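You operate a simulated robot arm through the tools that you are given. There is no shell and no other tool. Be economical: measure what you need, move in short steps, check, and stop when the job is done.

You run a simulated robot arm. Do the job below in one go: nothing can be reset, and whatever is moved stays where it is left.

JOB
Draw the short red flight off the short shaft, rack it and run the stop back to 300 mm.
Fine: the flight goes into its empty bay; stop locked.

The check looks at the end state, three seconds after you hand in, the way a careful person would. Anything else that was tipped, shoved, dropped, spilled or broken makes it a failure.

ROBOT AND FRAMES
A 6-joint arm with a two-finger parallel gripper, fixed in place. Base frame: the origin is at the foot of the arm, x ahead of it, y to its left, z up; the work surface is at about z = 764. Readings come in mm, degrees, newtons and seconds.
With the tool pointing down near the work surface it reaches from about 300 to 700 mm from the base axis. Its first joint turns from -166.0 to 166.0 degrees. Payload 4.1 kg.
The TCP is the grasp point between the finger pads, 23 mm short of the fingertips. In the tool frame z runs along the fingers and y along their closing line. The gripper opens to 94 mm. The fingers are 38 mm wide and 10 mm thick; the gripper's body (54 by 96 mm) begins 39 mm behind the TCP.
Orientation is told as [roll, pitch, yaw] about the base's x, y, z axes, in that order, counted from this pose: with the fingers straight down and closing along the base's y, the tool's x points along the base's -x, its y along +y and its z along -z.

CONTROLS
- The arm moves only by the tool servo_tool. Its argument "steps" is a list of rows, each a list of 3 entries, a list of its own where there are three numbers: the shift along the tool's x, y, z in m, then the turn, a rotation vector about the tool's x, y, z in degrees, then the opening, from 0 (shut) to 1 (fully open). In form: [[[x, y, z], [ax, ay, az], fingers], ...]. A call has 1 to 20 rows; each row shifts and turns the commanded pose from where the row before left it, along the tool's axes as they then stand. Each row takes 0.2 s and may step no farther than 50 mm and 8.6 degrees from the row before; otherwise, or with a gripper value out of range, the whole call is refused. A pose out of reach is approached as far as the arm can. The call stops where the force on the tool passes 50 N (or 10 N more than at its start, if that is more) or the arm is blocked; 0.2 s more then pass. The fingers move at their own pace (about 45 mm/s each) and stop on an object; they squeeze with about 23 N. The grip force told is the motor's: it shows also when the fingers shut on nothing. Time passes only in rows, and 0.2 s behind the last, so rows that do not move let the fingers close. The reply holds the time, the measured pose of the TCP, the force on the tool along the base axes, the opening and the grip force, in the units named above and with some noise.
- Cameras (640 x 400 px; columns grow to the right, rows downward): "scene" is fixed at [218.6, 501.4, 1514.5]; the picture's right is [-0.89, -0.46, 0.00], its down [-0.39, 0.76, -0.51] and it looks along [0.24, -0.46, -0.86] (base axes); focal length 236 px, centre (320, 200). "wrist" rides on the gripper at [-39, 0, -44] in the tool frame; the picture's right is [0.00, -1.00, 0.00], its down [0.97, 0.00, -0.24] and it looks along [0.24, 0.00, 0.97] (tool axes); focal length 218 px, centre (320, 200). There is no depth. A picture from a camera that has moved, and an enlarged one, comes with that camera's place and axes in the base frame and with its lens.
- grab_frame(camera): a new picture of that camera. No time passes.
- raise_lower(by): slides the trunk up (or, below 0, down) by that many mm; the arm rides with it, the base frame stays. It gives what a move gives, with no picture.
- close_up(camera, box): a new picture of the part [left, top, right, bottom] of that camera's present view, enlarged. No time passes.
- finish_job(): hands the job in; it is judged then, once.

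Go step by step. Nothing tells you positions but the pictures and the camera data: compare them with the known pose of the tool, close in by small moves and look again before you grip or let go. The budget is 120 turns and 64 pictures, counting those below and the enlarged ones. Unless the task says otherwise, let go and move clear before handing in, and close with one line.

The tools are called after "Request:" by a JSON object that holds its "api" and its "payload". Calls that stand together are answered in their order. servo_tool: Moves the arm, as the interface text tells. Its arguments: {"type":"object","properties":{"steps":{"type":"array","items":{"type":"array"}}},"required":["steps"]} The other tools are called the same way: raise_lower (by) slides the trunk up or down; grab_frame (camera) takes a picture; close_up (camera, box) takes an enlarged picture of a part of a camera's view; finish_job () hands the job in.

At the start:

```text
t: 0.0
tool_pos: [424.6, 0.7, 1156.7]
tcp_rot: [0.0, 0.0, 0.0]
ft_force: [-0.1, -0.8, 0.3]
width: 94.1
grasp_force: 0.0
trunk travel left (down, up): [-525.0, 65.0]
```

scene: 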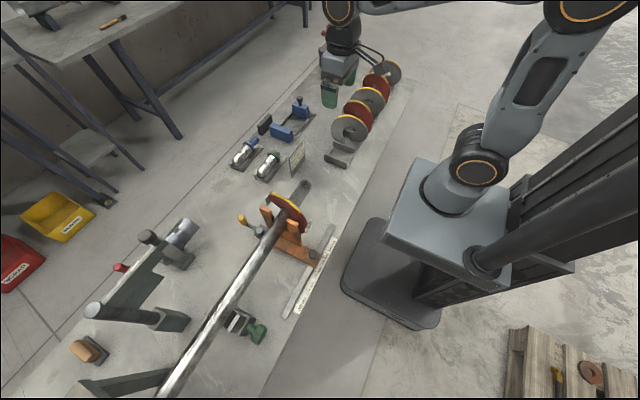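
wrist: 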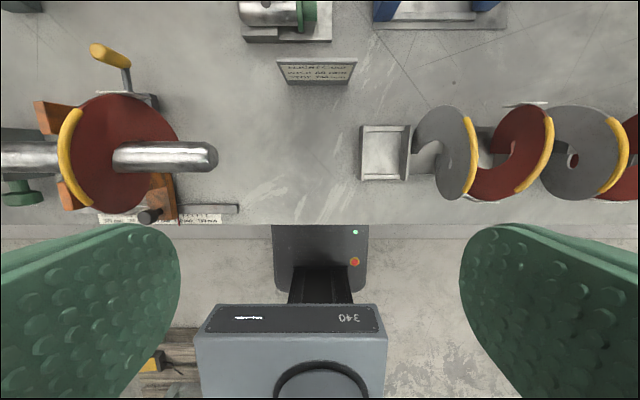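

I see a shaft carrying a red flight with yellow edging, a clamp stop with a scale, and a rack of flights with an empty bay. I'll look closer before moving.

Request:
{"api": "close_up", "payload": {"camera": "scene", "box": [200, 160, 360, 260]}}

Request:
{"api": "close_up", "payload": {"camera": "scene", "box": [220, 50, 420, 175]}}

Request:
{"api": "close_up", "payload": {"camera": "wrist", "box": [0, 20, 320, 220]}}

Request:
{"api": "close_up", "payload": {"camera": "wrist", "box": [240, 0, 640, 250]}}

Request:
{"api": "close_up", "payload": {"camera": "scene", "box": [40, 200, 340, 400]}}

```text
4.00 times, centred on (280, 210) of scene
camera zoom: at [218.6, 501.4, 1514.5], right [-0.89, -0.46, 0.0], down [-0.39, 0.76, -0.51], along [0.24, -0.46, -0.86], focal length 944 px, centre (480, 160)
```

zoom: 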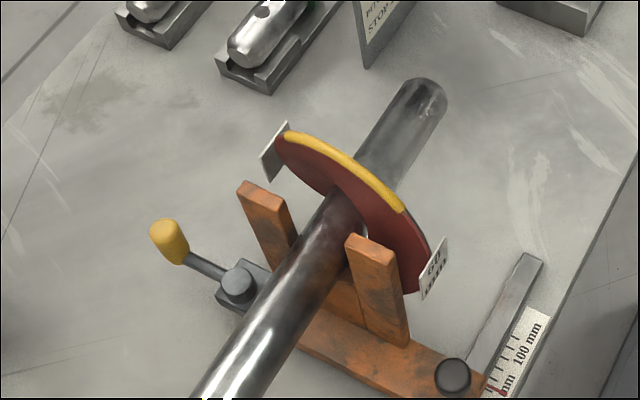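

```text
3.20 times, centred on (320, 112) of scene
camera zoom: at [218.6, 501.4, 1514.5], right [-0.89, -0.46, 0.0], down [-0.39, 0.76, -0.51], along [0.24, -0.46, -0.86], focal length 755 px, centre (320, 480)
```

zoom: 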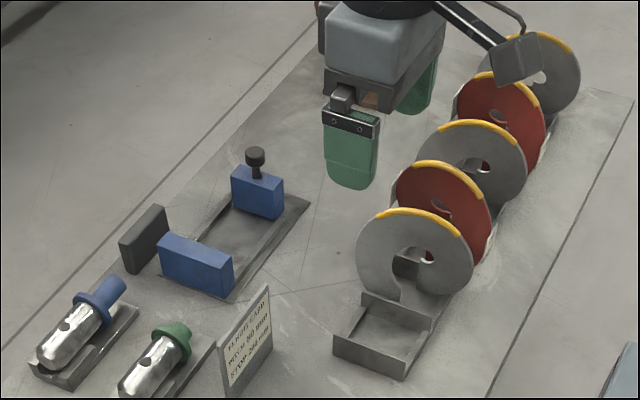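

```text
2.00 times, centred on (160, 120) of wrist
camera zoom: at [464.5, 0.9, 1200.8], right [0.0, -1.0, 0.0], down [-0.97, 0.0, 0.24], along [-0.24, 0.0, -0.97], focal length 436 px, centre (640, 360)
```

zoom: 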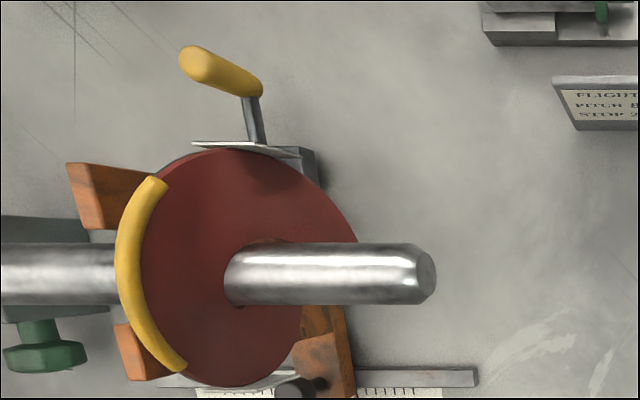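

```text
1.60 times, centred on (440, 125) of wrist
camera zoom: at [464.5, 0.9, 1200.8], right [0.0, -1.0, 0.0], down [-0.97, 0.0, 0.24], along [-0.24, 0.0, -0.97], focal length 349 px, centre (128, 320)
```

zoom: 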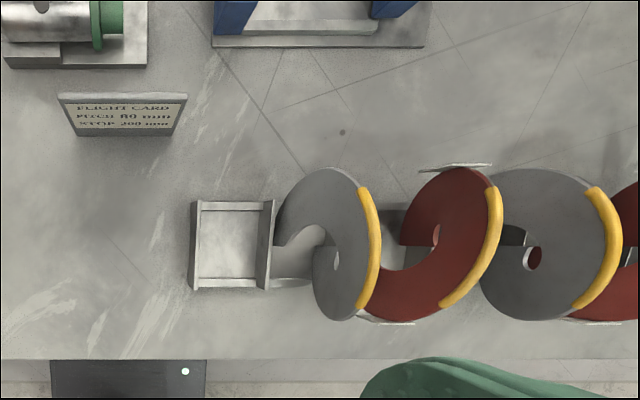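

```text
2.00 times, centred on (190, 300) of scene
camera zoom: at [218.6, 501.4, 1514.5], right [-0.89, -0.46, 0.0], down [-0.39, 0.76, -0.51], along [0.24, -0.46, -0.86], focal length 472 px, centre (580, 0)
```

zoom: 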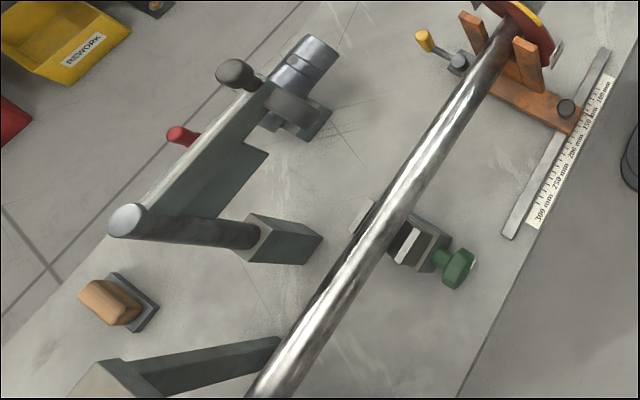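

The shaft axis is near x≈452, z≈908, with its free tip at y≈142 and the flight near y≈200. I'll move the wrist camera over it at height and look.

Request:
{"api": "servo_tool", "payload": {"steps": [[[0, 0.045, 0], [0, 0, 0], 1], [[0, 0.045, 0], [0, 0, 0], 1], [[0, 0.045, 0], [0, 0, 0], 1], [[0, 0.045, 0], [0, 0, 0], 1], [[0, 0.02, 0], [0, 0, 0], 1], [[0, 0, 0], [0, 0, 0], 1]]}}

Request:
{"api": "grab_frame", "payload": {"camera": "wrist"}}

```text
t: 1.4
tool_pos: [423.3, 200.3, 1155.9]
tcp_rot: [0.0, 0.0, -0.1]
ft_force: [0.7, 1.2, 0.5]
width: 93.8
grasp_force: 0.1
trunk travel left (down, up): [-525.0, 65.0]
```

```text
56 pictures are left
camera wrist: at [463.1, 200.3, 1200.4], right [0.0, -1.0, 0.0], down [-0.97, 0.0, 0.24], along [-0.24, 0.0, -0.97], focal length 218 px, centre (320, 200)
```

wrist: 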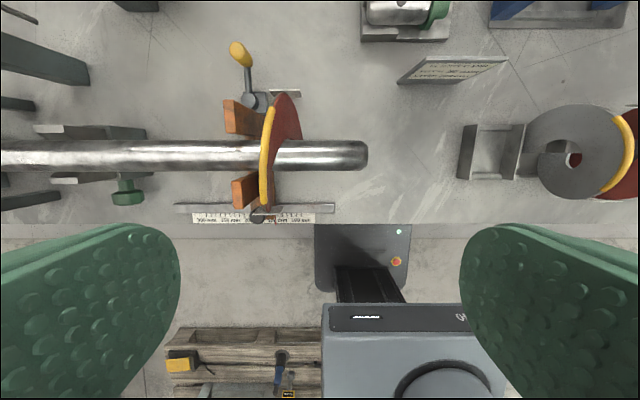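

Request:
{"api": "close_up", "payload": {"camera": "wrist", "box": [160, 30, 400, 240]}}

Request:
{"api": "close_up", "payload": {"camera": "wrist", "box": [170, 190, 350, 240]}}

Request:
{"api": "close_up", "payload": {"camera": "scene", "box": [235, 180, 315, 230]}}

Request:
{"api": "close_up", "payload": {"camera": "scene", "box": [270, 210, 350, 320]}}

```text
1.90 times, centred on (280, 135) of wrist
camera zoom: at [463.1, 200.3, 1200.4], right [0.0, -1.0, 0.0], down [-0.97, 0.0, 0.24], along [-0.24, 0.0, -0.97], focal length 416 px, centre (396, 324)
```

zoom: 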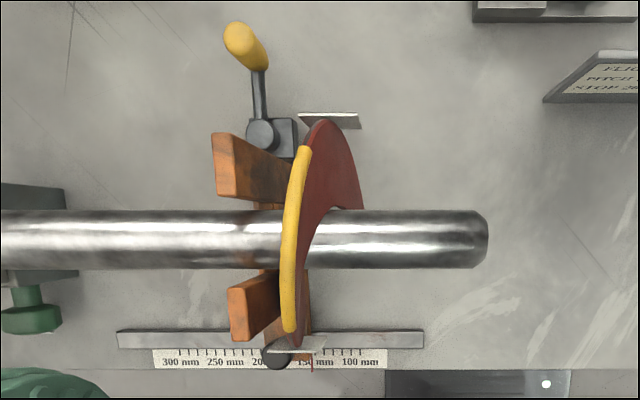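

```text
3.56 times, centred on (260, 215) of wrist
camera zoom: at [463.1, 200.3, 1200.4], right [0.0, -1.0, 0.0], down [-0.97, 0.0, 0.24], along [-0.24, 0.0, -0.97], focal length 776 px, centre (533, 147)
```

zoom: 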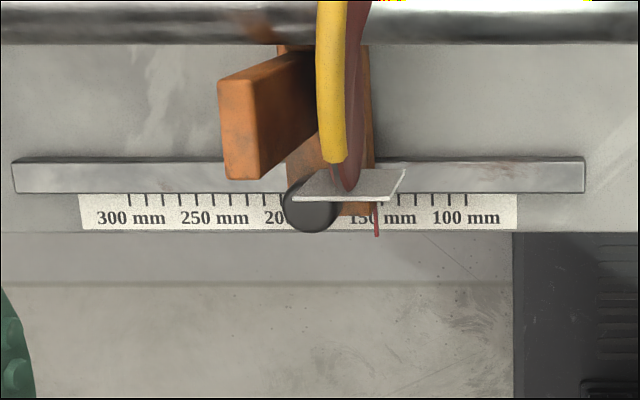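

```text
8.00 times, centred on (275, 205) of scene
camera zoom: at [218.6, 501.4, 1514.5], right [-0.89, -0.46, 0.0], down [-0.39, 0.76, -0.51], along [0.24, -0.46, -0.86], focal length 1888 px, centre (680, 160)
```

zoom: 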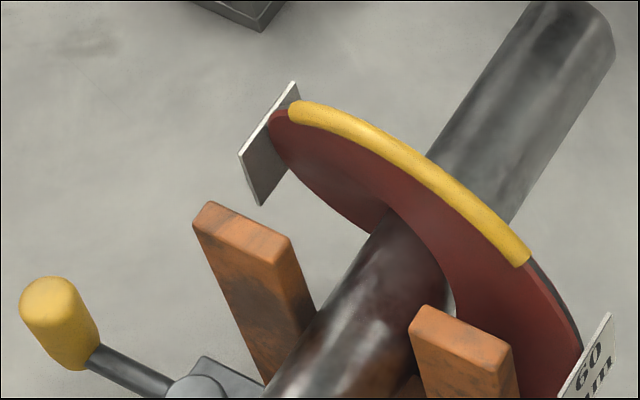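

```text
3.64 times, centred on (310, 265) of scene
camera zoom: at [218.6, 501.4, 1514.5], right [-0.89, -0.46, 0.0], down [-0.39, 0.76, -0.51], along [0.24, -0.46, -0.86], focal length 858 px, centre (356, -36)
```

zoom: 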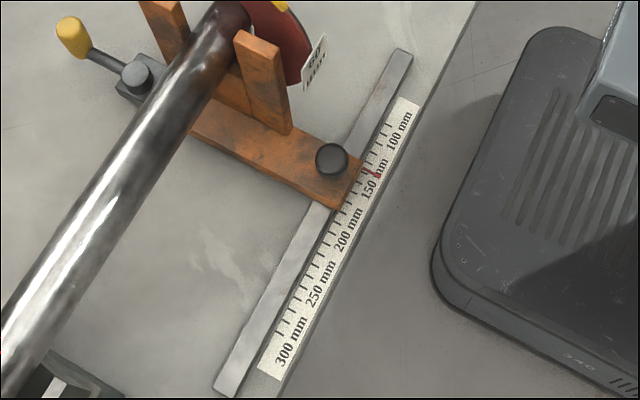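

The stop's red pointer reads 150 mm, and the flight is tagged 60 mm. Next I'll look at the rack.

Request:
{"api": "servo_tool", "payload": {"steps": [[[0, -0.05, 0], [0, 0, 0], 1], [[0, -0.05, 0], [0, 0, 0], 1], [[0, -0.05, 0], [0, 0, 0], 1], [[0, -0.05, 0], [0, 0, 0], 1], [[0, -0.05, 0], [0, 0, 0], 1], [[0, -0.05, 0], [0, 0, 0], 1], [[0, -0.05, 0], [0, 0, 0], 1], [[0, 0, 0], [0, 0, 0], 1]]}}

Request:
{"api": "close_up", "payload": {"camera": "wrist", "box": [160, 20, 480, 240]}}

Request:
{"api": "close_up", "payload": {"camera": "scene", "box": [310, 50, 410, 170]}}

```text
t: 3.2
tool_pos: [424.7, -151.0, 1154.2]
tcp_rot: [0.0, 0.0, 0.0]
ft_force: [0.0, -0.4, 0.4]
width: 93.9
grasp_force: 0.0
trunk travel left (down, up): [-525.0, 65.0]
```

```text
1.82 times, centred on (320, 130) of wrist
camera zoom: at [464.0, -151.0, 1199.9], right [0.0, -1.0, 0.0], down [-0.97, 0.0, 0.24], along [-0.24, 0.0, -0.97], focal length 397 px, centre (320, 327)
```

zoom: 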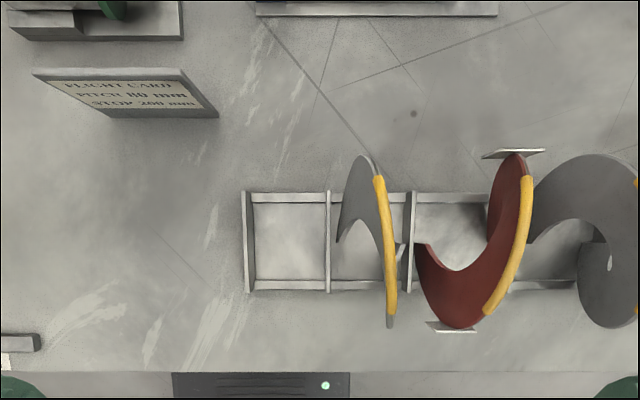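

```text
3.33 times, centred on (360, 110) of scene
camera zoom: at [218.6, 501.4, 1514.5], right [-0.89, -0.46, 0.0], down [-0.39, 0.76, -0.51], along [0.24, -0.46, -0.86], focal length 787 px, centre (187, 500)
```

zoom: 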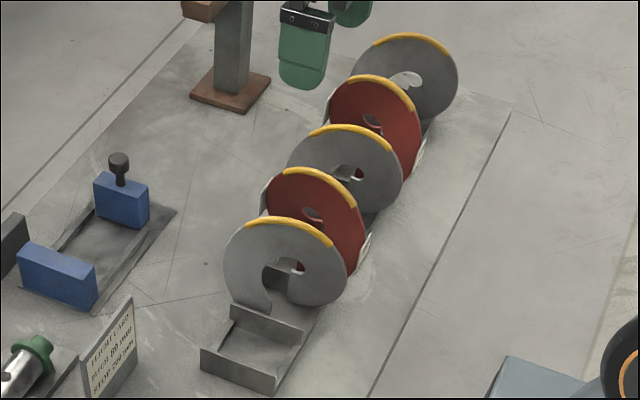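

The empty bay is centred at about (452, -119), with divider tops near z 794. I'll go above the flight, yaw to match the helix, and inspect closer.

Request:
{"api": "servo_tool", "payload": {"steps": [[[0, 0.05, 0], [0, 0, 0], 1], [[0, 0.05, 0], [0, 0, 0], 1], [[0, 0.05, 0], [0, 0, 0], 1], [[0, 0.05, 0], [0, 0, 0], 1], [[0, 0.05, 0], [0, 0, 0], 1], [[0, 0.05, 0], [0, 0, 0], 1], [[0, 0.05, 0], [0, 0, 0], 1], [[-0.028, 0.04, 0], [0, 0, 0], 1], [[0, 0.015, 0.04], [0, 0, 0], 1], [[0, 0, 0.04], [0, 0, 0], 1], [[0, 0, 0.025], [0, 0, 0], 1], [[0, 0, 0], [0, 0, 0], 1]]}}

Request:
{"api": "grab_frame", "payload": {"camera": "wrist"}}

Request:
{"api": "close_up", "payload": {"camera": "scene", "box": [220, 160, 340, 260]}}

```text
t: 5.8
tool_pos: [452.4, 254.8, 1051.2]
tcp_rot: [0.1, 0.0, 0.0]
ft_force: [-0.2, 0.7, -0.2]
width: 94.3
grasp_force: 0.1
trunk travel left (down, up): [-525.0, 65.0]
```

```text
49 pictures are left
camera wrist: at [491.5, 256.5, 1095.5], right [0.0, -1.0, 0.0], down [-0.97, 0.0, 0.24], along [-0.24, 0.0, -0.97], focal length 218 px, centre (320, 200)
```

wrist: 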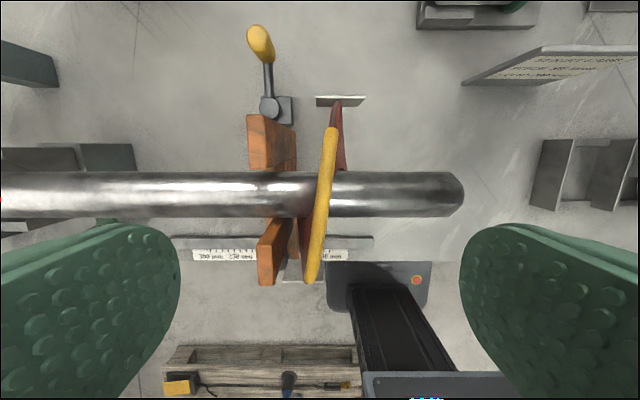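

```text
4.00 times, centred on (280, 210) of scene
camera zoom: at [218.6, 501.4, 1514.5], right [-0.89, -0.46, 0.0], down [-0.39, 0.76, -0.51], along [0.24, -0.46, -0.86], focal length 944 px, centre (480, 160)
```

zoom: 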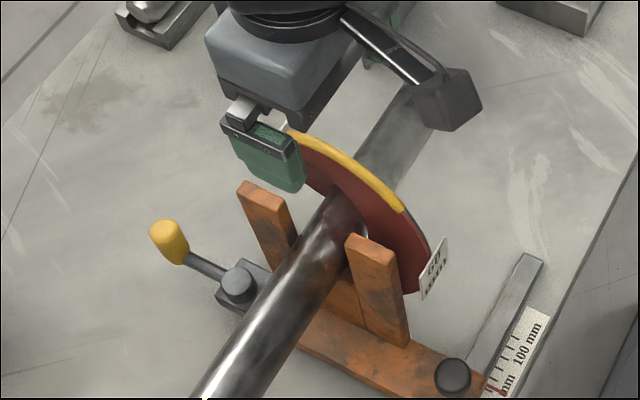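

The shaft axis is at x≈451, z≈909 with r≈20, and the flight's top is at y≈256, z≈983 with about 8° helix tilt. I'll yaw to suit, narrow the fingers and come halfway down.

Request:
{"api": "servo_tool", "payload": {"steps": [[[0.0014, 0.001, 0], [0, 0, 8.2], 0.45], [[0, 0, 0.02], [0, 0, 0], 0.45], [[0, 0, 0.02], [0, 0, 0], 0.45], [[0, 0, 0], [0, 0, 0], 0.45], [[0, 0, 0], [0, 0, 0], 0.45]]}}

Request:
{"api": "grab_frame", "payload": {"camera": "wrist"}}

Request:
{"api": "close_up", "payload": {"camera": "scene", "box": [230, 160, 320, 230]}}

```text
t: 7.0
tool_pos: [451.7, 256.4, 1011.1]
tcp_rot: [0.0, 0.0, -8.4]
ft_force: [-0.4, -0.4, -0.5]
width: 42.2
grasp_force: 0.0
trunk travel left (down, up): [-525.0, 65.0]
```

```text
47 pictures are left
camera wrist: at [491.0, 251.9, 1055.3], right [-0.14, -0.99, 0.0], down [-0.96, 0.14, 0.24], along [-0.24, 0.03, -0.97], focal length 218 px, centre (320, 200)
```

wrist: 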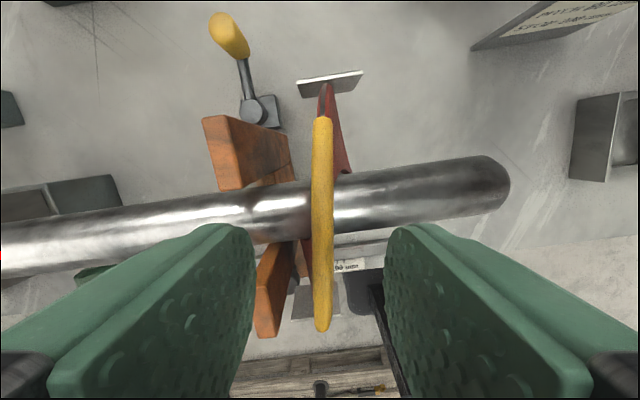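

```text
5.71 times, centred on (275, 195) of scene
camera zoom: at [218.6, 501.4, 1514.5], right [-0.89, -0.46, 0.0], down [-0.39, 0.76, -0.51], along [0.24, -0.46, -0.86], focal length 1348 px, centre (577, 229)
```

zoom: 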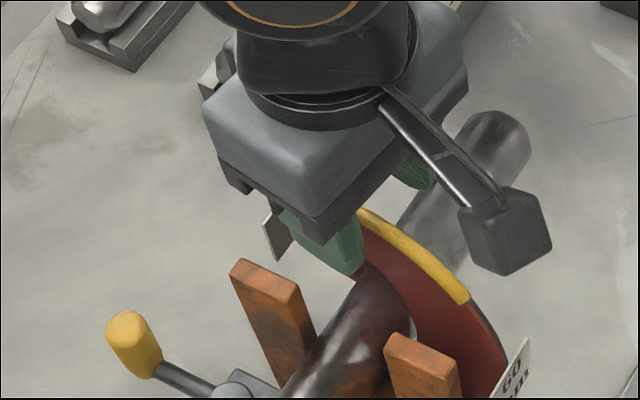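

The band is centred between the fingers and aligned with them. I'll go down and close.

Request:
{"api": "servo_tool", "payload": {"steps": [[[0, 0, 0], [0, 0, 0], 0.34], [[0, 0, 0.015], [0, 0, 0], 0.34], [[0, 0, 0.015], [0, 0, 0], 0.34], [[0, 0, 0.012], [0, 0, 0], 0.34], [[0, 0, 0], [0, 0, 0], 0.34]]}}

Request:
{"api": "grab_frame", "payload": {"camera": "wrist"}}

```text
t: 8.2
tool_pos: [453.1, 258.3, 969.6]
tcp_rot: [0.0, 0.0, -8.2]
ft_force: [0.5, -0.3, 0.3]
width: 32.2
grasp_force: 0.0
trunk travel left (down, up): [-525.0, 65.0]
```

```text
45 pictures are left
camera wrist: at [491.4, 252.5, 1013.1], right [-0.14, -0.99, 0.0], down [-0.96, 0.14, 0.24], along [-0.24, 0.03, -0.97], focal length 218 px, centre (320, 200)
```

wrist: 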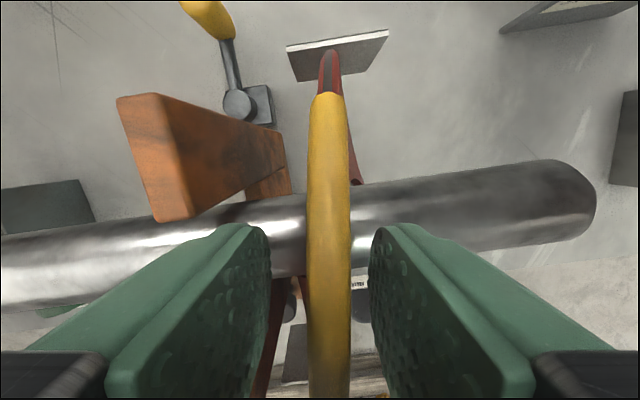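

The band sits about 1.5 mm to the -y side, so I'll correct that and close.

Request:
{"api": "servo_tool", "payload": {"steps": [[[0, -0.0015, 0], [0, 0, 0], 0.34], [[0, 0, 0], [0, 0, 0], 0.15], [[0, 0, 0], [0, 0, 0], 0.0], [[0, 0, 0], [0, 0, 0], 0.0], [[0, 0, 0], [0, 0, 0], 0.0]]}}

```text
t: 9.4
tool_pos: [453.3, 257.2, 969.9]
tcp_rot: [-0.1, 0.0, -8.2]
ft_force: [-0.4, -0.2, -0.3]
width: 9.3
grasp_force: 22.8
trunk travel left (down, up): [-525.0, 65.0]
```

It's gripped at 9.3 mm. I'll lift in tiny steps to feel the weight.

Request:
{"api": "servo_tool", "payload": {"steps": [[[0, 0, -0.001], [0, 0, 0], 0.0], [[0, 0, -0.001], [0, 0, 0], 0.0], [[0, 0, 0], [0, 0, 0], 0.0]]}}

Request:
{"api": "close_up", "payload": {"camera": "scene", "box": [240, 180, 320, 230]}}

```text
t: 10.2
tool_pos: [451.4, 255.2, 970.2]
tcp_rot: [-0.2, 0.1, -8.3]
ft_force: [0.2, -0.4, 0.6]
width: 9.5
grasp_force: 23.2
trunk travel left (down, up): [-525.0, 65.0]
```

```text
8.00 times, centred on (280, 205) of scene
camera zoom: at [218.6, 501.4, 1514.5], right [-0.89, -0.46, 0.0], down [-0.39, 0.76, -0.51], along [0.24, -0.46, -0.86], focal length 1888 px, centre (640, 160)
```

zoom: 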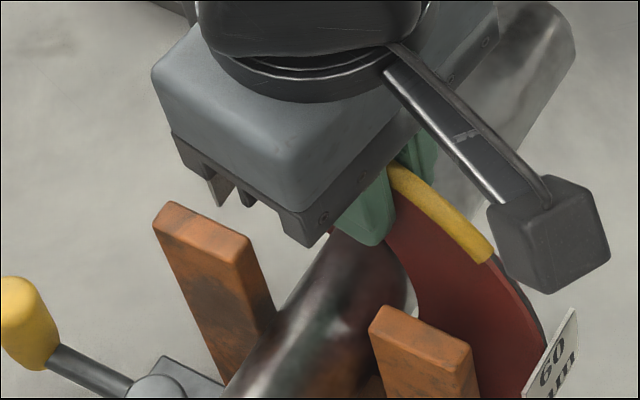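

Request:
{"api": "servo_tool", "payload": {"steps": [[[0, 0, -0.001], [0, 0, 0], 0.0], [[0, 0, -0.001], [0, 0, 0], 0.0], [[0, 0, 0], [0, 0, 0], 0.0], [[0, 0, 0], [0, 0, 0], 0.0]]}}

Request:
{"api": "close_up", "payload": {"camera": "wrist", "box": [160, 50, 480, 400]}}

```text
t: 11.2
tool_pos: [451.4, 255.2, 972.0]
tcp_rot: [0.1, 0.0, -8.2]
ft_force: [-0.9, -0.6, -6.7]
width: 9.3
grasp_force: 22.4
trunk travel left (down, up): [-525.0, 65.0]
```

```text
1.14 times, centred on (320, 225) of wrist
camera zoom: at [490.5, 250.1, 1017.0], right [-0.14, -0.99, 0.0], down [-0.96, 0.14, 0.24], along [-0.24, 0.03, -0.97], focal length 249 px, centre (320, 171)
```

zoom: 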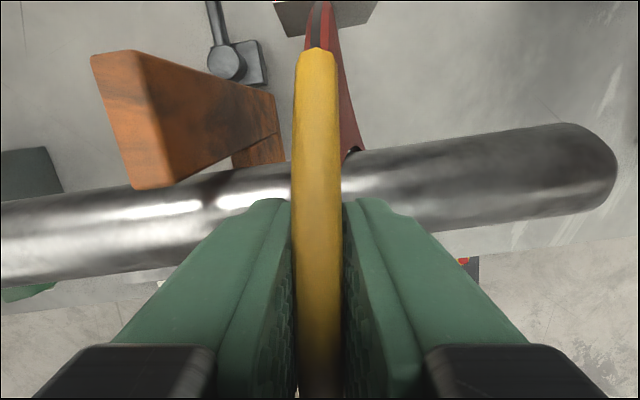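

The tool now carries about 7 N, which fits the flight's weight. I'll draw it off along -y slowly.

Request:
{"api": "servo_tool", "payload": {"steps": [[[-0.00071, -0.00495, 0], [0, 0, 0], 0.0], [[-0.00143, -0.0099, 0], [0, 0, 0], 0.0], [[-0.00143, -0.0099, 0], [0, 0, 0], 0.0], [[0, 0, 0], [0, 0, 0], 0.0]]}}

```text
t: 12.2
tool_pos: [452.2, 231.0, 972.3]
tcp_rot: [0.0, 0.0, -8.4]
ft_force: [-0.4, 0.1, -7.5]
width: 9.2
grasp_force: 22.7
trunk travel left (down, up): [-525.0, 65.0]
```

It slides freely, so I'll continue off the end.

Request:
{"api": "servo_tool", "payload": {"steps": [[[-0.00215, -0.01485, 0], [0, 0, 0], 0.0], [[-0.00215, -0.01485, 0], [0, 0, 0], 0.0], [[-0.00215, -0.01485, 0], [0, 0, 0], 0.0], [[-0.00215, -0.01485, 0], [0, 0, 0], 0.0], [[0, 0, 0], [0, 0, 0], 0.0]]}}

Request:
{"api": "grab_frame", "payload": {"camera": "scene"}}

```text
t: 13.4
tool_pos: [451.7, 170.6, 973.4]
tcp_rot: [0.0, 0.0, -8.2]
ft_force: [-0.4, 0.3, -6.6]
width: 9.1
grasp_force: 23.2
trunk travel left (down, up): [-525.0, 65.0]
```

```text
42 pictures are left
```

scene: 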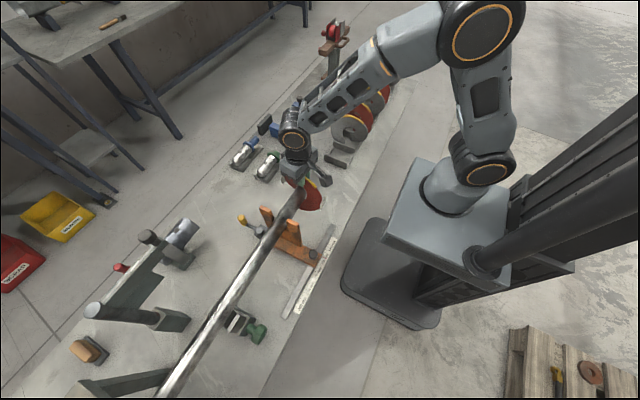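

Request:
{"api": "servo_tool", "payload": {"steps": [[[-0.00215, -0.01485, 0], [0, 0, 0], 0.0], [[-0.00215, -0.01485, 0], [0, 0, 0], 0.0], [[-0.00215, -0.01485, 0], [0, 0, 0], 0.0], [[-0.00215, -0.01485, 0], [0, 0, 0], 0.0], [[-0.00215, -0.01485, 0], [0, 0, 0], 0.0], [[-0.00215, -0.01485, 0], [0, 0, 0], 0.0], [[-0.00215, -0.01485, 0], [0, 0, 0], 0.0], [[-0.00215, -0.01485, 0], [0, 0, 0], 0.0], [[0, 0, 0], [0, 0, 0], 0.0]]}}

Request:
{"api": "grab_frame", "payload": {"camera": "wrist"}}

Request:
{"api": "close_up", "payload": {"camera": "scene", "box": [240, 100, 360, 220]}}

```text
t: 15.4
tool_pos: [451.2, 49.8, 974.6]
tcp_rot: [0.0, 0.0, -8.1]
ft_force: [0.4, 0.8, -7.5]
width: 9.1
grasp_force: 22.8
trunk travel left (down, up): [-525.0, 65.0]
```

```text
41 pictures are left
camera wrist: at [490.1, 44.7, 1017.7], right [-0.14, -0.99, 0.0], down [-0.96, 0.14, 0.24], along [-0.24, 0.03, -0.97], focal length 218 px, centre (320, 200)
```

wrist: 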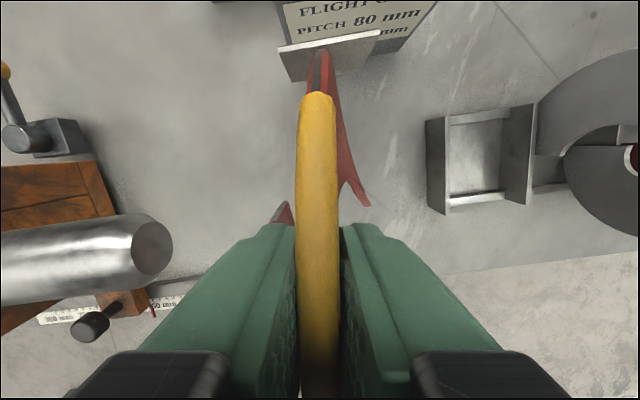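

```text
3.33 times, centred on (300, 160) of scene
camera zoom: at [218.6, 501.4, 1514.5], right [-0.89, -0.46, 0.0], down [-0.39, 0.76, -0.51], along [0.24, -0.46, -0.86], focal length 787 px, centre (387, 333)
```

zoom: 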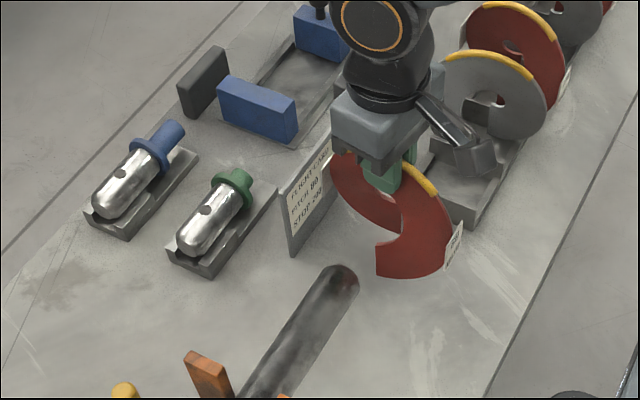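

The flight is clear of the shaft. I'll carry it over the empty bay at the same height and look.

Request:
{"api": "servo_tool", "payload": {"steps": [[[-0.00286, -0.0198, 0], [0, 0, 0], 0.0], [[-0.00286, -0.0198, 0], [0, 0, 0], 0.0], [[-0.00286, -0.0198, 0], [0, 0, 0], 0.0], [[-0.00286, -0.0198, 0], [0, 0, 0], 0.0], [[-0.00286, -0.0198, 0], [0, 0, 0], 0.0], [[-0.00286, -0.0198, 0], [0, 0, 0], 0.0], [[-0.00286, -0.0198, 0], [0, 0, 0], 0.0], [[-0.00286, -0.0198, 0], [0, 0, 0], 0.0], [[-0.00129, -0.0089, 0], [0, 0, 0], 0.0], [[0, 0, 0], [0, 0, 0], 0.0], [[0, 0, 0], [0, 0, 0], 0.0]]}}

Request:
{"api": "grab_frame", "payload": {"camera": "wrist"}}

Request:
{"api": "close_up", "payload": {"camera": "scene", "box": [300, 90, 400, 190]}}

```text
t: 17.8
tool_pos: [451.8, -119.2, 973.1]
tcp_rot: [0.0, -0.1, -8.2]
ft_force: [0.2, -0.4, -8.1]
width: 9.2
grasp_force: 22.7
trunk travel left (down, up): [-525.0, 65.0]
```

```text
39 pictures are left
camera wrist: at [490.7, -123.6, 1016.8], right [-0.14, -0.99, 0.0], down [-0.96, 0.14, 0.24], along [-0.24, 0.03, -0.97], focal length 218 px, centre (320, 200)
```

wrist: 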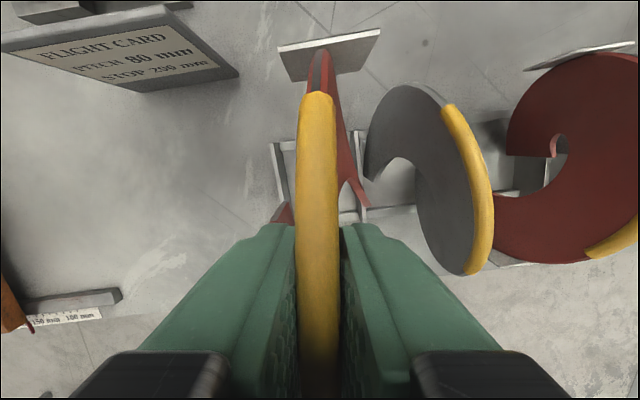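

```text
4.00 times, centred on (350, 140) of scene
camera zoom: at [218.6, 501.4, 1514.5], right [-0.89, -0.46, 0.0], down [-0.39, 0.76, -0.51], along [0.24, -0.46, -0.86], focal length 944 px, centre (200, 440)
```

zoom: 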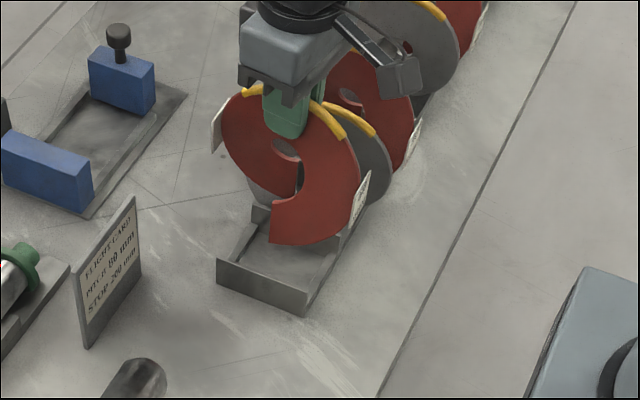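

The bay centre checks out at y≈-118.5 and the flight's lower ends sit at about -119±30. I'll nudge +0.5 mm and lower most of the way.

Request:
{"api": "servo_tool", "payload": {"steps": [[[0, 0.0005, 0], [0, 0, 0], 0.0], [[0, 0, 0.012], [0, 0, 0], 0.0], [[0, 0, 0.012], [0, 0, 0], 0.0], [[0, 0, 0.012], [0, 0, 0], 0.0], [[0, 0, 0], [0, 0, 0], 0.0]]}}

Request:
{"api": "grab_frame", "payload": {"camera": "wrist"}}

Request:
{"api": "close_up", "payload": {"camera": "scene", "box": [310, 100, 390, 180]}}

```text
t: 19.0
tool_pos: [450.7, -117.6, 936.4]
tcp_rot: [-0.1, -0.1, -8.2]
ft_force: [1.1, 0.5, -7.0]
width: 9.0
grasp_force: 23.6
trunk travel left (down, up): [-525.0, 65.0]
```

```text
37 pictures are left
camera wrist: at [489.9, -123.8, 981.0], right [-0.14, -0.99, 0.0], down [-0.96, 0.14, 0.24], along [-0.24, 0.03, -0.97], focal length 218 px, centre (320, 200)
```

wrist: 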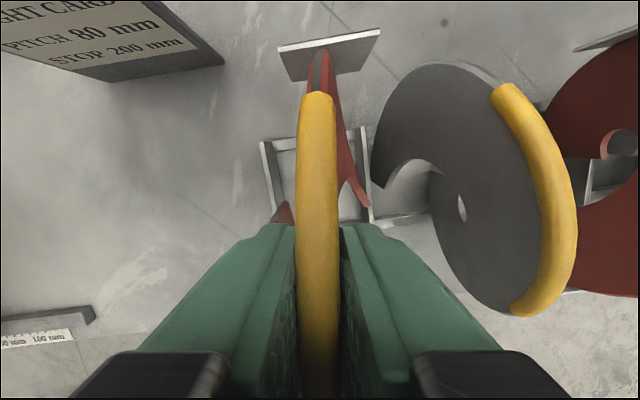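

```text
5.00 times, centred on (350, 140) of scene
camera zoom: at [218.6, 501.4, 1514.5], right [-0.89, -0.46, 0.0], down [-0.39, 0.76, -0.51], along [0.24, -0.46, -0.86], focal length 1180 px, centre (170, 500)
```

zoom: 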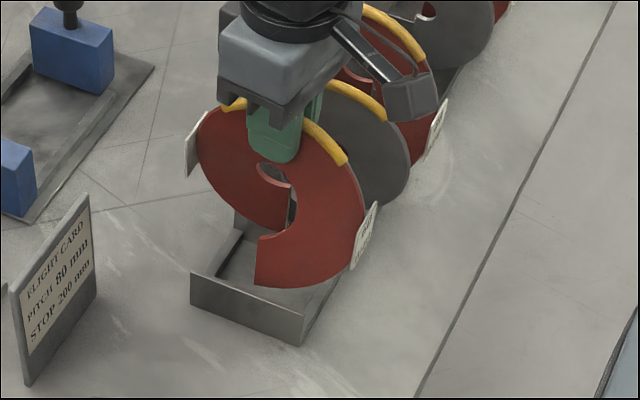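

Request:
{"api": "servo_tool", "payload": {"steps": [[[0, 0, 0.008], [0, 0, 0], 0.0], [[0, 0, 0.008], [0, 0, 0], 0.0], [[0, 0, 0.004], [0, 0, 0], 0.0], [[0, 0, 0], [0, 0, 0], 0.0]]}}

Request:
{"api": "grab_frame", "payload": {"camera": "wrist"}}

Request:
{"api": "close_up", "payload": {"camera": "scene", "box": [310, 100, 390, 180]}}

```text
t: 20.0
tool_pos: [452.3, -117.7, 916.9]
tcp_rot: [0.0, 0.0, -8.1]
ft_force: [-0.3, 0.1, -6.9]
width: 9.2
grasp_force: 23.1
trunk travel left (down, up): [-525.0, 65.0]
```

```text
35 pictures are left
camera wrist: at [490.8, -123.6, 961.1], right [-0.14, -0.99, 0.0], down [-0.96, 0.14, 0.24], along [-0.24, 0.03, -0.97], focal length 218 px, centre (320, 200)
```

wrist: 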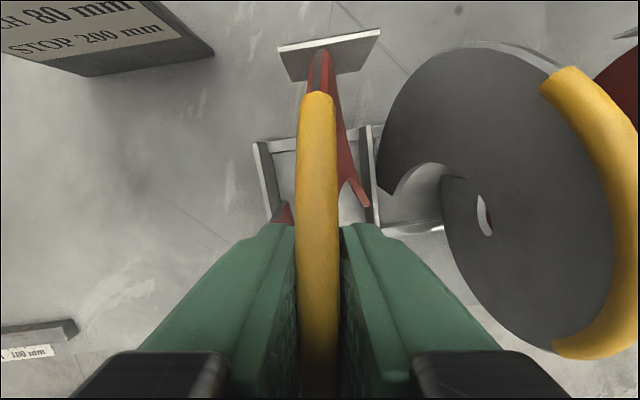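

```text
5.00 times, centred on (350, 140) of scene
camera zoom: at [218.6, 501.4, 1514.5], right [-0.89, -0.46, 0.0], down [-0.39, 0.76, -0.51], along [0.24, -0.46, -0.86], focal length 1180 px, centre (170, 500)
```

zoom: 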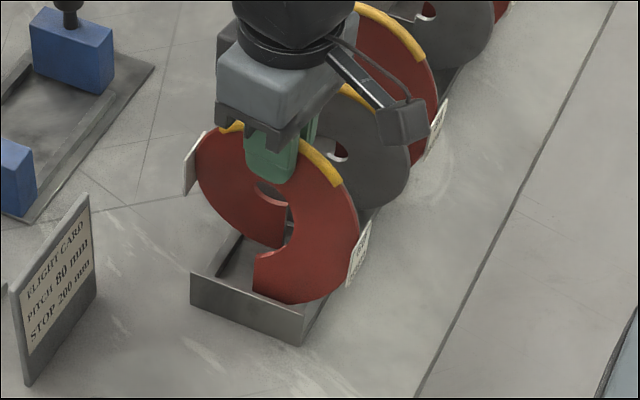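

It is going in cleanly between the dividers. I'll continue in small steps until it touches down.

Request:
{"api": "servo_tool", "payload": {"steps": [[[0, 0, 0.003], [0, 0, 0], 0.0], [[0, 0, 0.003], [0, 0, 0], 0.0], [[0, 0, 0.002], [0, 0, 0], 0.0], [[0, 0, 0], [0, 0, 0], 0.0]]}}

```text
t: 21.0
tool_pos: [450.9, -117.5, 909.0]
tcp_rot: [-0.1, 0.0, -8.1]
ft_force: [0.4, -0.3, -6.4]
width: 9.5
grasp_force: 23.2
trunk travel left (down, up): [-525.0, 65.0]
```

Request:
{"api": "servo_tool", "payload": {"steps": [[[0, 0, 0.002], [0, 0, 0], 0.0], [[0, 0, 0.001], [0, 0, 0], 0.0], [[0, 0, 0], [0, 0, 0], 0.0]]}}

Request:
{"api": "close_up", "payload": {"camera": "scene", "box": [320, 110, 380, 180]}}

```text
t: 21.8
tool_pos: [453.4, -118.0, 906.6]
tcp_rot: [-0.1, 0.0, -8.2]
ft_force: [0.0, -0.1, -6.6]
width: 9.3
grasp_force: 22.9
trunk travel left (down, up): [-525.0, 65.0]
```

```text
5.71 times, centred on (350, 145) of scene
camera zoom: at [218.6, 501.4, 1514.5], right [-0.89, -0.46, 0.0], down [-0.39, 0.76, -0.51], along [0.24, -0.46, -0.86], focal length 1348 px, centre (149, 514)
```

zoom: 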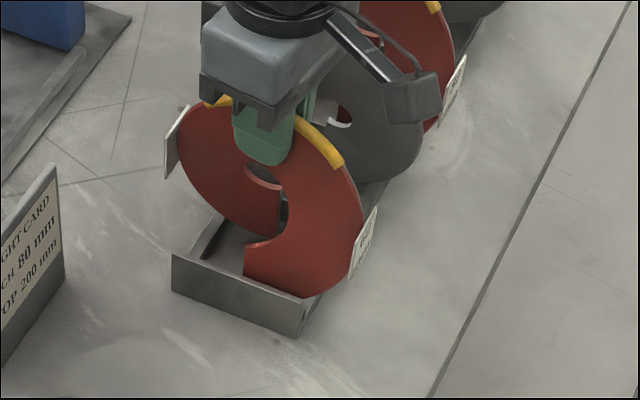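

Request:
{"api": "servo_tool", "payload": {"steps": [[[0, 0, 0.0015], [0, 0, 0], 0.0], [[0, 0, 0.0015], [0, 0, 0], 0.0], [[0, 0, 0], [0, 0, 0], 0.0]]}}

```text
t: 22.6
tool_pos: [451.7, -117.7, 903.2]
tcp_rot: [0.0, 0.0, -8.2]
ft_force: [0.3, -0.3, -6.5]
width: 9.4
grasp_force: 22.8
trunk travel left (down, up): [-525.0, 65.0]
```

Request:
{"api": "servo_tool", "payload": {"steps": [[[0, 0, 0.0015], [0, 0, 0], 0.0], [[0, 0, 0.001], [0, 0, 0], 0.0], [[0, 0, 0], [0, 0, 0], 0.0]]}}

```text
t: 23.4
tool_pos: [450.5, -117.2, 901.4]
tcp_rot: [0.0, -0.2, -8.2]
ft_force: [-1.5, 0.9, 3.1]
width: 9.6
grasp_force: 22.7
trunk travel left (down, up): [-525.0, 65.0]
```

It has touched down: the force went from -6.5 to +3 N. I'll check and then open slightly.

Request:
{"api": "servo_tool", "payload": {"steps": [[[0, 0, 0], [0, 0, 0], 0.12], [[0, 0, 0], [0, 0, 0], 0.2], [[0, 0, 0], [0, 0, 0], 0.3], [[0, 0, 0], [0, 0, 0], 0.3]]}}

Request:
{"api": "grab_frame", "payload": {"camera": "wrist"}}

Request:
{"api": "close_up", "payload": {"camera": "scene", "box": [320, 110, 380, 180]}}

```text
t: 24.4
tool_pos: [450.5, -117.6, 901.5]
tcp_rot: [-0.1, 0.0, -8.2]
ft_force: [-0.1, -0.6, 0.4]
width: 28.1
grasp_force: 0.2
trunk travel left (down, up): [-525.0, 65.0]
```

```text
32 pictures are left
camera wrist: at [490.0, -123.4, 945.1], right [-0.14, -0.99, 0.0], down [-0.96, 0.14, 0.24], along [-0.24, 0.03, -0.97], focal length 218 px, centre (320, 200)
```

wrist: 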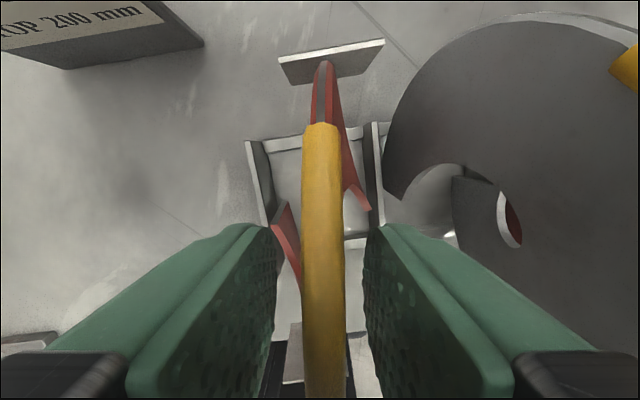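

```text
5.71 times, centred on (350, 145) of scene
camera zoom: at [218.6, 501.4, 1514.5], right [-0.89, -0.46, 0.0], down [-0.39, 0.76, -0.51], along [0.24, -0.46, -0.86], focal length 1348 px, centre (149, 514)
```

zoom: 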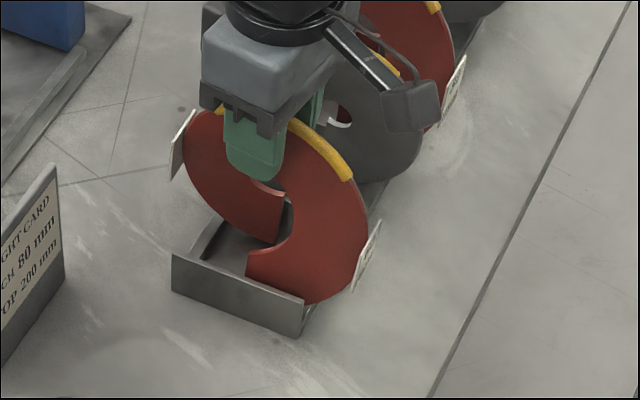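

The flight is released and settled in the bay. I'll back straight up.

Request:
{"api": "servo_tool", "payload": {"steps": [[[0, 0, -0.015], [0, 0, 0], 0.3], [[0, 0, -0.03], [0, 0, 0], 0.3], [[0, 0, -0.05], [0, 0, 0], 0.4], [[0, 0, -0.05], [0, 0, 0], 0.5], [[0, 0, -0.05], [0, 0, 0], 0.5], [[0, 0.05, 0], [0, 0, -8.2], 0.5], [[0, 0.05, 0], [0, 0, 0], 0.5], [[0, 0.05, 0], [0, 0, 0], 0.5], [[0, 0.05, 0], [0, 0, 0], 0.5], [[0, 0.05, 0], [0, 0, 0], 0.5], [[0, 0, 0], [0, 0, 0], 0.5]]}}

Request:
{"api": "grab_frame", "payload": {"camera": "scene"}}

Request:
{"api": "close_up", "payload": {"camera": "scene", "box": [310, 90, 390, 180]}}

Request:
{"api": "close_up", "payload": {"camera": "scene", "box": [230, 200, 330, 270]}}

```text
t: 26.8
tool_pos: [460.4, 133.6, 1094.5]
tcp_rot: [0.0, -0.1, -0.1]
ft_force: [-0.3, 0.8, -0.5]
width: 46.8
grasp_force: 0.0
trunk travel left (down, up): [-525.0, 65.0]
```

```text
30 pictures are left
```

scene: 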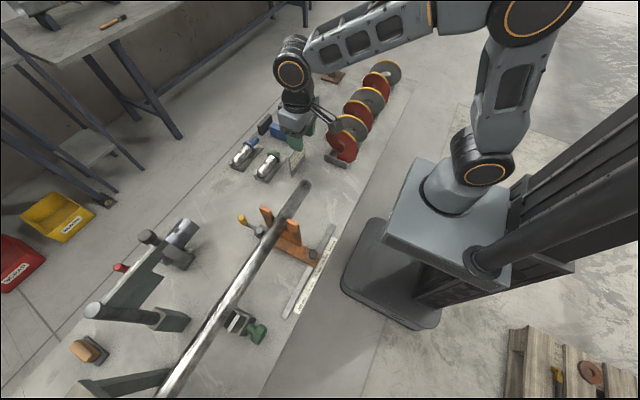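

```text
4.44 times, centred on (350, 135) of scene
camera zoom: at [218.6, 501.4, 1514.5], right [-0.89, -0.46, 0.0], down [-0.39, 0.76, -0.51], along [0.24, -0.46, -0.86], focal length 1049 px, centre (187, 489)
```

zoom: 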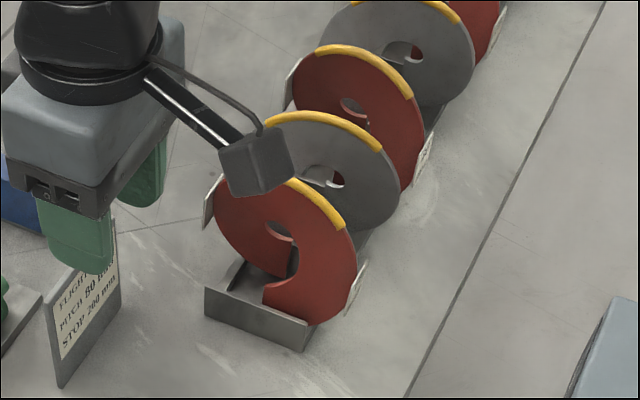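

```text
5.71 times, centred on (280, 235) of scene
camera zoom: at [218.6, 501.4, 1514.5], right [-0.89, -0.46, 0.0], down [-0.39, 0.76, -0.51], along [0.24, -0.46, -0.86], focal length 1348 px, centre (549, 0)
```

zoom: 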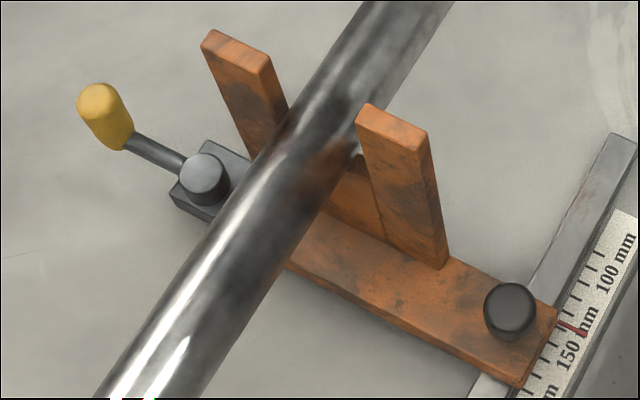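

The flight is racked. The stop's clamp lever pivots at about (536, 315, 812), with its yellow handle near (595, 317, 838). I'll view it from above.

Request:
{"api": "servo_tool", "payload": {"steps": [[[-0.035, 0.045, 0], [0, 0, 0], 0.5], [[-0.035, 0.045, 0], [0, 0, 0], 0.5], [[0, 0.045, -0.0], [0, 0, 0], 0.5], [[0, 0.046, 0.03], [0, 0, 0], 0.3], [[0, 0, 0.04], [0, 0, 0], 0.3], [[0, 0, 0.0], [0, 0, 0], 0.3]]}}

Request:
{"api": "grab_frame", "payload": {"camera": "wrist"}}

```text
refused: row 1 steps farther than a row can; nothing moved
```

```text
27 pictures are left
camera wrist: at [500.6, 132.6, 1138.9], right [0.0, -1.0, 0.0], down [-0.97, 0.0, 0.24], along [-0.24, 0.0, -0.97], focal length 218 px, centre (320, 200)
```

wrist: 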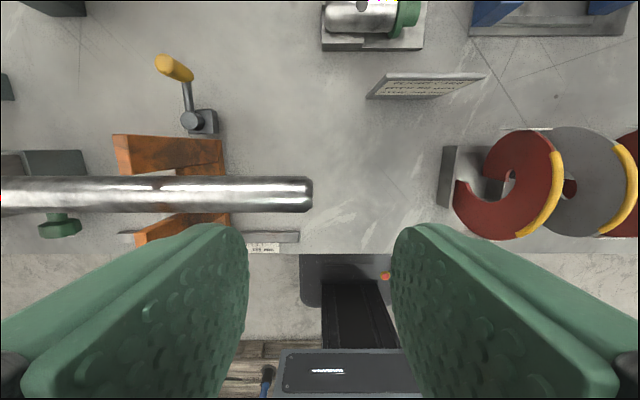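

Request:
{"api": "servo_tool", "payload": {"steps": [[[-0.03, 0.035, 0], [0, 0, 0], 0.5], [[-0.03, 0.035, 0], [0, 0, 0], 0.5], [[0, 0.045, 0], [0, 0, 0], 0.5], [[0, 0.045, 0], [0, 0, 0], 0.3], [[0, 0.02, 0.04], [0, 0, 0], 0.3], [[0, 0, 0.04], [0, 0, 0], 0.3], [[0, 0, 0.0], [0, 0, 0], 0.3]]}}

Request:
{"api": "grab_frame", "payload": {"camera": "wrist"}}

```text
t: 28.4
tool_pos: [522.9, 311.6, 1016.1]
tcp_rot: [0.1, 0.1, -0.1]
ft_force: [0.2, 0.6, 0.4]
width: 28.3
grasp_force: 0.0
trunk travel left (down, up): [-525.0, 65.0]
```

```text
26 pictures are left
camera wrist: at [561.2, 311.8, 1060.5], right [0.0, -1.0, 0.0], down [-0.97, 0.0, 0.24], along [-0.24, 0.0, -0.97], focal length 218 px, centre (320, 200)
```

wrist: 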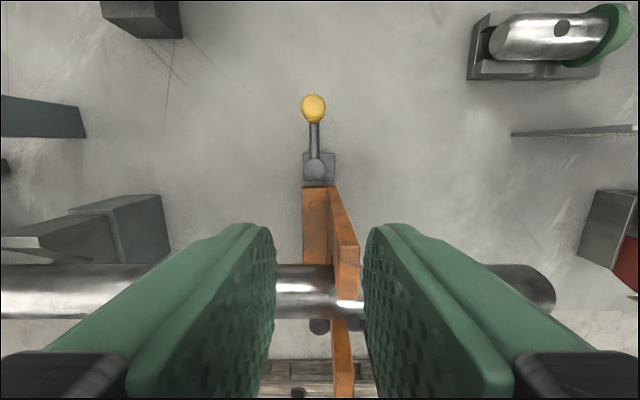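

Request:
{"api": "close_up", "payload": {"camera": "wrist", "box": [260, 80, 380, 220]}}

```text
2.86 times, centred on (320, 150) of wrist
camera zoom: at [561.2, 311.8, 1060.5], right [0.0, -1.0, 0.0], down [-0.97, 0.0, 0.24], along [-0.24, 0.0, -0.97], focal length 624 px, centre (320, 343)
```

zoom: 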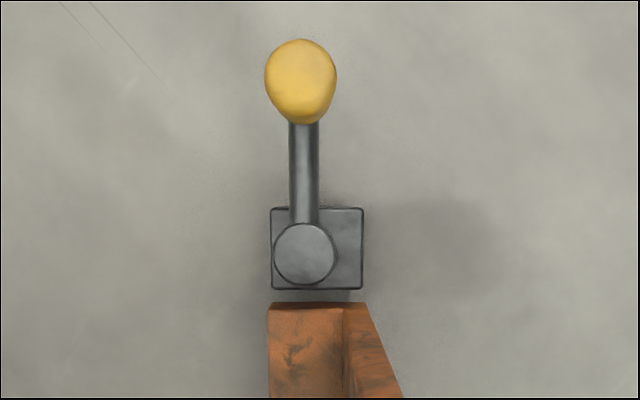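

The lever lies along +x, pivot at about (536, 318) with an upright yellow grip at (595, 318). I'll go over the grip and look again.

Request:
{"api": "servo_tool", "payload": {"steps": [[[-0.036, 0.006, 0], [0, 0, 0], 0.5], [[-0.036, 0, 0], [0, 0, 0], 0.5], [[0, 0, 0.04], [0, 0, 0], 0.5], [[0, 0, 0.04], [0, 0, 0], 0.5], [[0, 0, 0.03], [0, 0, 0], 0.5], [[0, 0, 0.0], [0, 0, 0], 0.5]]}}

Request:
{"api": "grab_frame", "payload": {"camera": "wrist"}}

Request:
{"api": "close_up", "payload": {"camera": "scene", "box": [210, 180, 310, 250]}}

```text
t: 29.8
tool_pos: [590.8, 316.3, 906.2]
tcp_rot: [0.0, 0.0, -0.1]
ft_force: [0.2, -0.8, 0.1]
width: 47.2
grasp_force: 0.0
trunk travel left (down, up): [-525.0, 65.0]
```

```text
24 pictures are left
camera wrist: at [630.5, 317.7, 951.0], right [0.0, -1.0, 0.0], down [-0.97, 0.0, 0.24], along [-0.24, 0.0, -0.97], focal length 218 px, centre (320, 200)
```

wrist: 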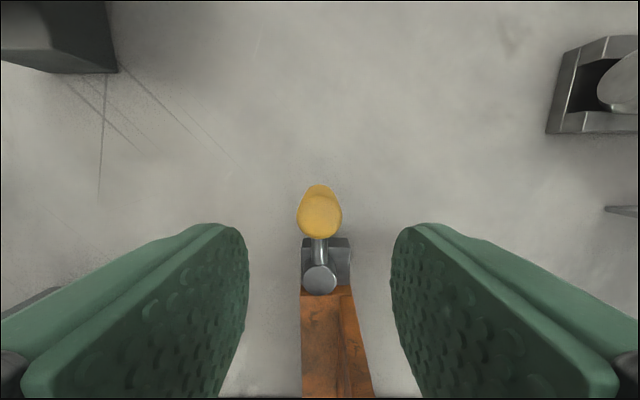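

```text
5.71 times, centred on (260, 215) of scene
camera zoom: at [218.6, 501.4, 1514.5], right [-0.89, -0.46, 0.0], down [-0.39, 0.76, -0.51], along [0.24, -0.46, -0.86], focal length 1348 px, centre (663, 114)
```

zoom: 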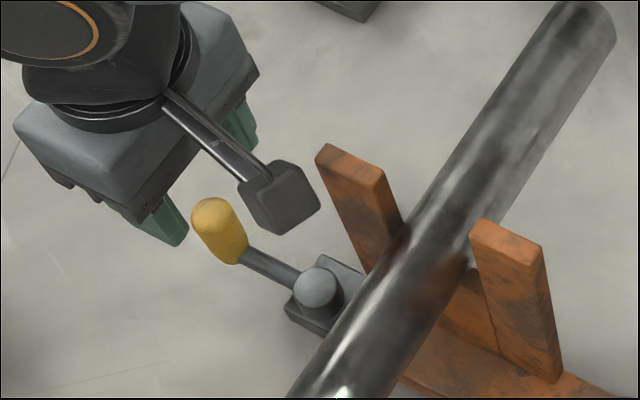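

The grip is at about (600, 317). I'll shift +8 mm in x, go down to z≈850 and close on it.

Request:
{"api": "servo_tool", "payload": {"steps": [[[-0.008, 0, 0.02], [0, 0, 0], 0.5], [[0, 0, 0.02], [0, 0, 0], 0.5], [[0, 0, 0.014], [0, 0, 0], 0.5], [[0, 0, 0], [0, 0, 0], 0.3], [[0, 0, 0], [0, 0, 0], 0.0], [[0, 0, 0], [0, 0, 0], 0.0], [[0, 0, 0], [0, 0, 0], 0.0]]}}

Request:
{"api": "grab_frame", "payload": {"camera": "wrist"}}

```text
t: 31.4
tool_pos: [598.2, 317.1, 852.9]
tcp_rot: [0.0, 0.0, -0.1]
ft_force: [1.2, 1.0, 0.7]
width: 22.9
grasp_force: 45.1
trunk travel left (down, up): [-525.0, 65.0]
```

```text
22 pictures are left
camera wrist: at [637.8, 317.3, 897.0], right [0.0, -1.0, 0.0], down [-0.97, 0.0, 0.24], along [-0.24, 0.0, -0.97], focal length 218 px, centre (320, 200)
```

wrist: 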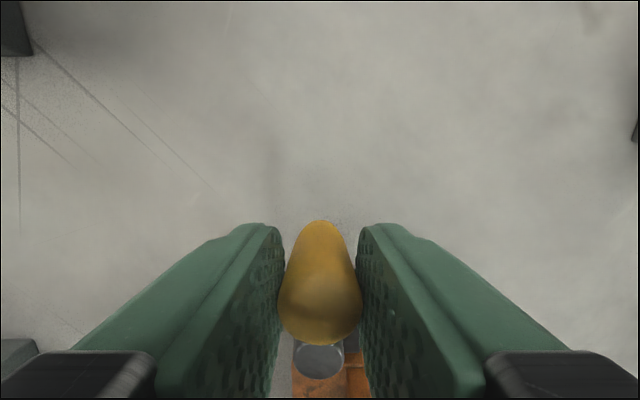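

The handle is gripped. I'll test which way the lever turns with a small arc toward +y.

Request:
{"api": "servo_tool", "payload": {"steps": [[[0, 0.0022, 0], [0, 0, -2], 0.0], [[0.0001, 0.0022, 0], [0, 0, -2], 0.0], [[0, 0, 0], [0, 0, 0], 0.0]]}}

```text
t: 32.2
tool_pos: [598.6, 319.7, 853.3]
tcp_rot: [0.0, 0.1, 4.0]
ft_force: [0.6, -17.8, 2.2]
width: 22.9
grasp_force: 45.0
trunk travel left (down, up): [-525.0, 65.0]
```

It resists with 18 N, so I'll go back and try the other way.

Request:
{"api": "servo_tool", "payload": {"steps": [[[0, -0.0022, 0], [0, 0, 2], 0.0], [[0, -0.0022, 0], [0, 0, 2], 0.0], [[0, -0.0022, 0], [0, 0, 2], 0.0], [[0, -0.0022, 0], [0, 0, 2], 0.0], [[0, 0, 0], [0, 0, 0], 0.0]]}}

```text
t: 33.4
tool_pos: [598.0, 314.3, 852.5]
tcp_rot: [0.1, -0.1, -4.1]
ft_force: [-1.4, 7.2, 4.3]
width: 22.9
grasp_force: 45.2
trunk travel left (down, up): [-525.0, 65.0]
```

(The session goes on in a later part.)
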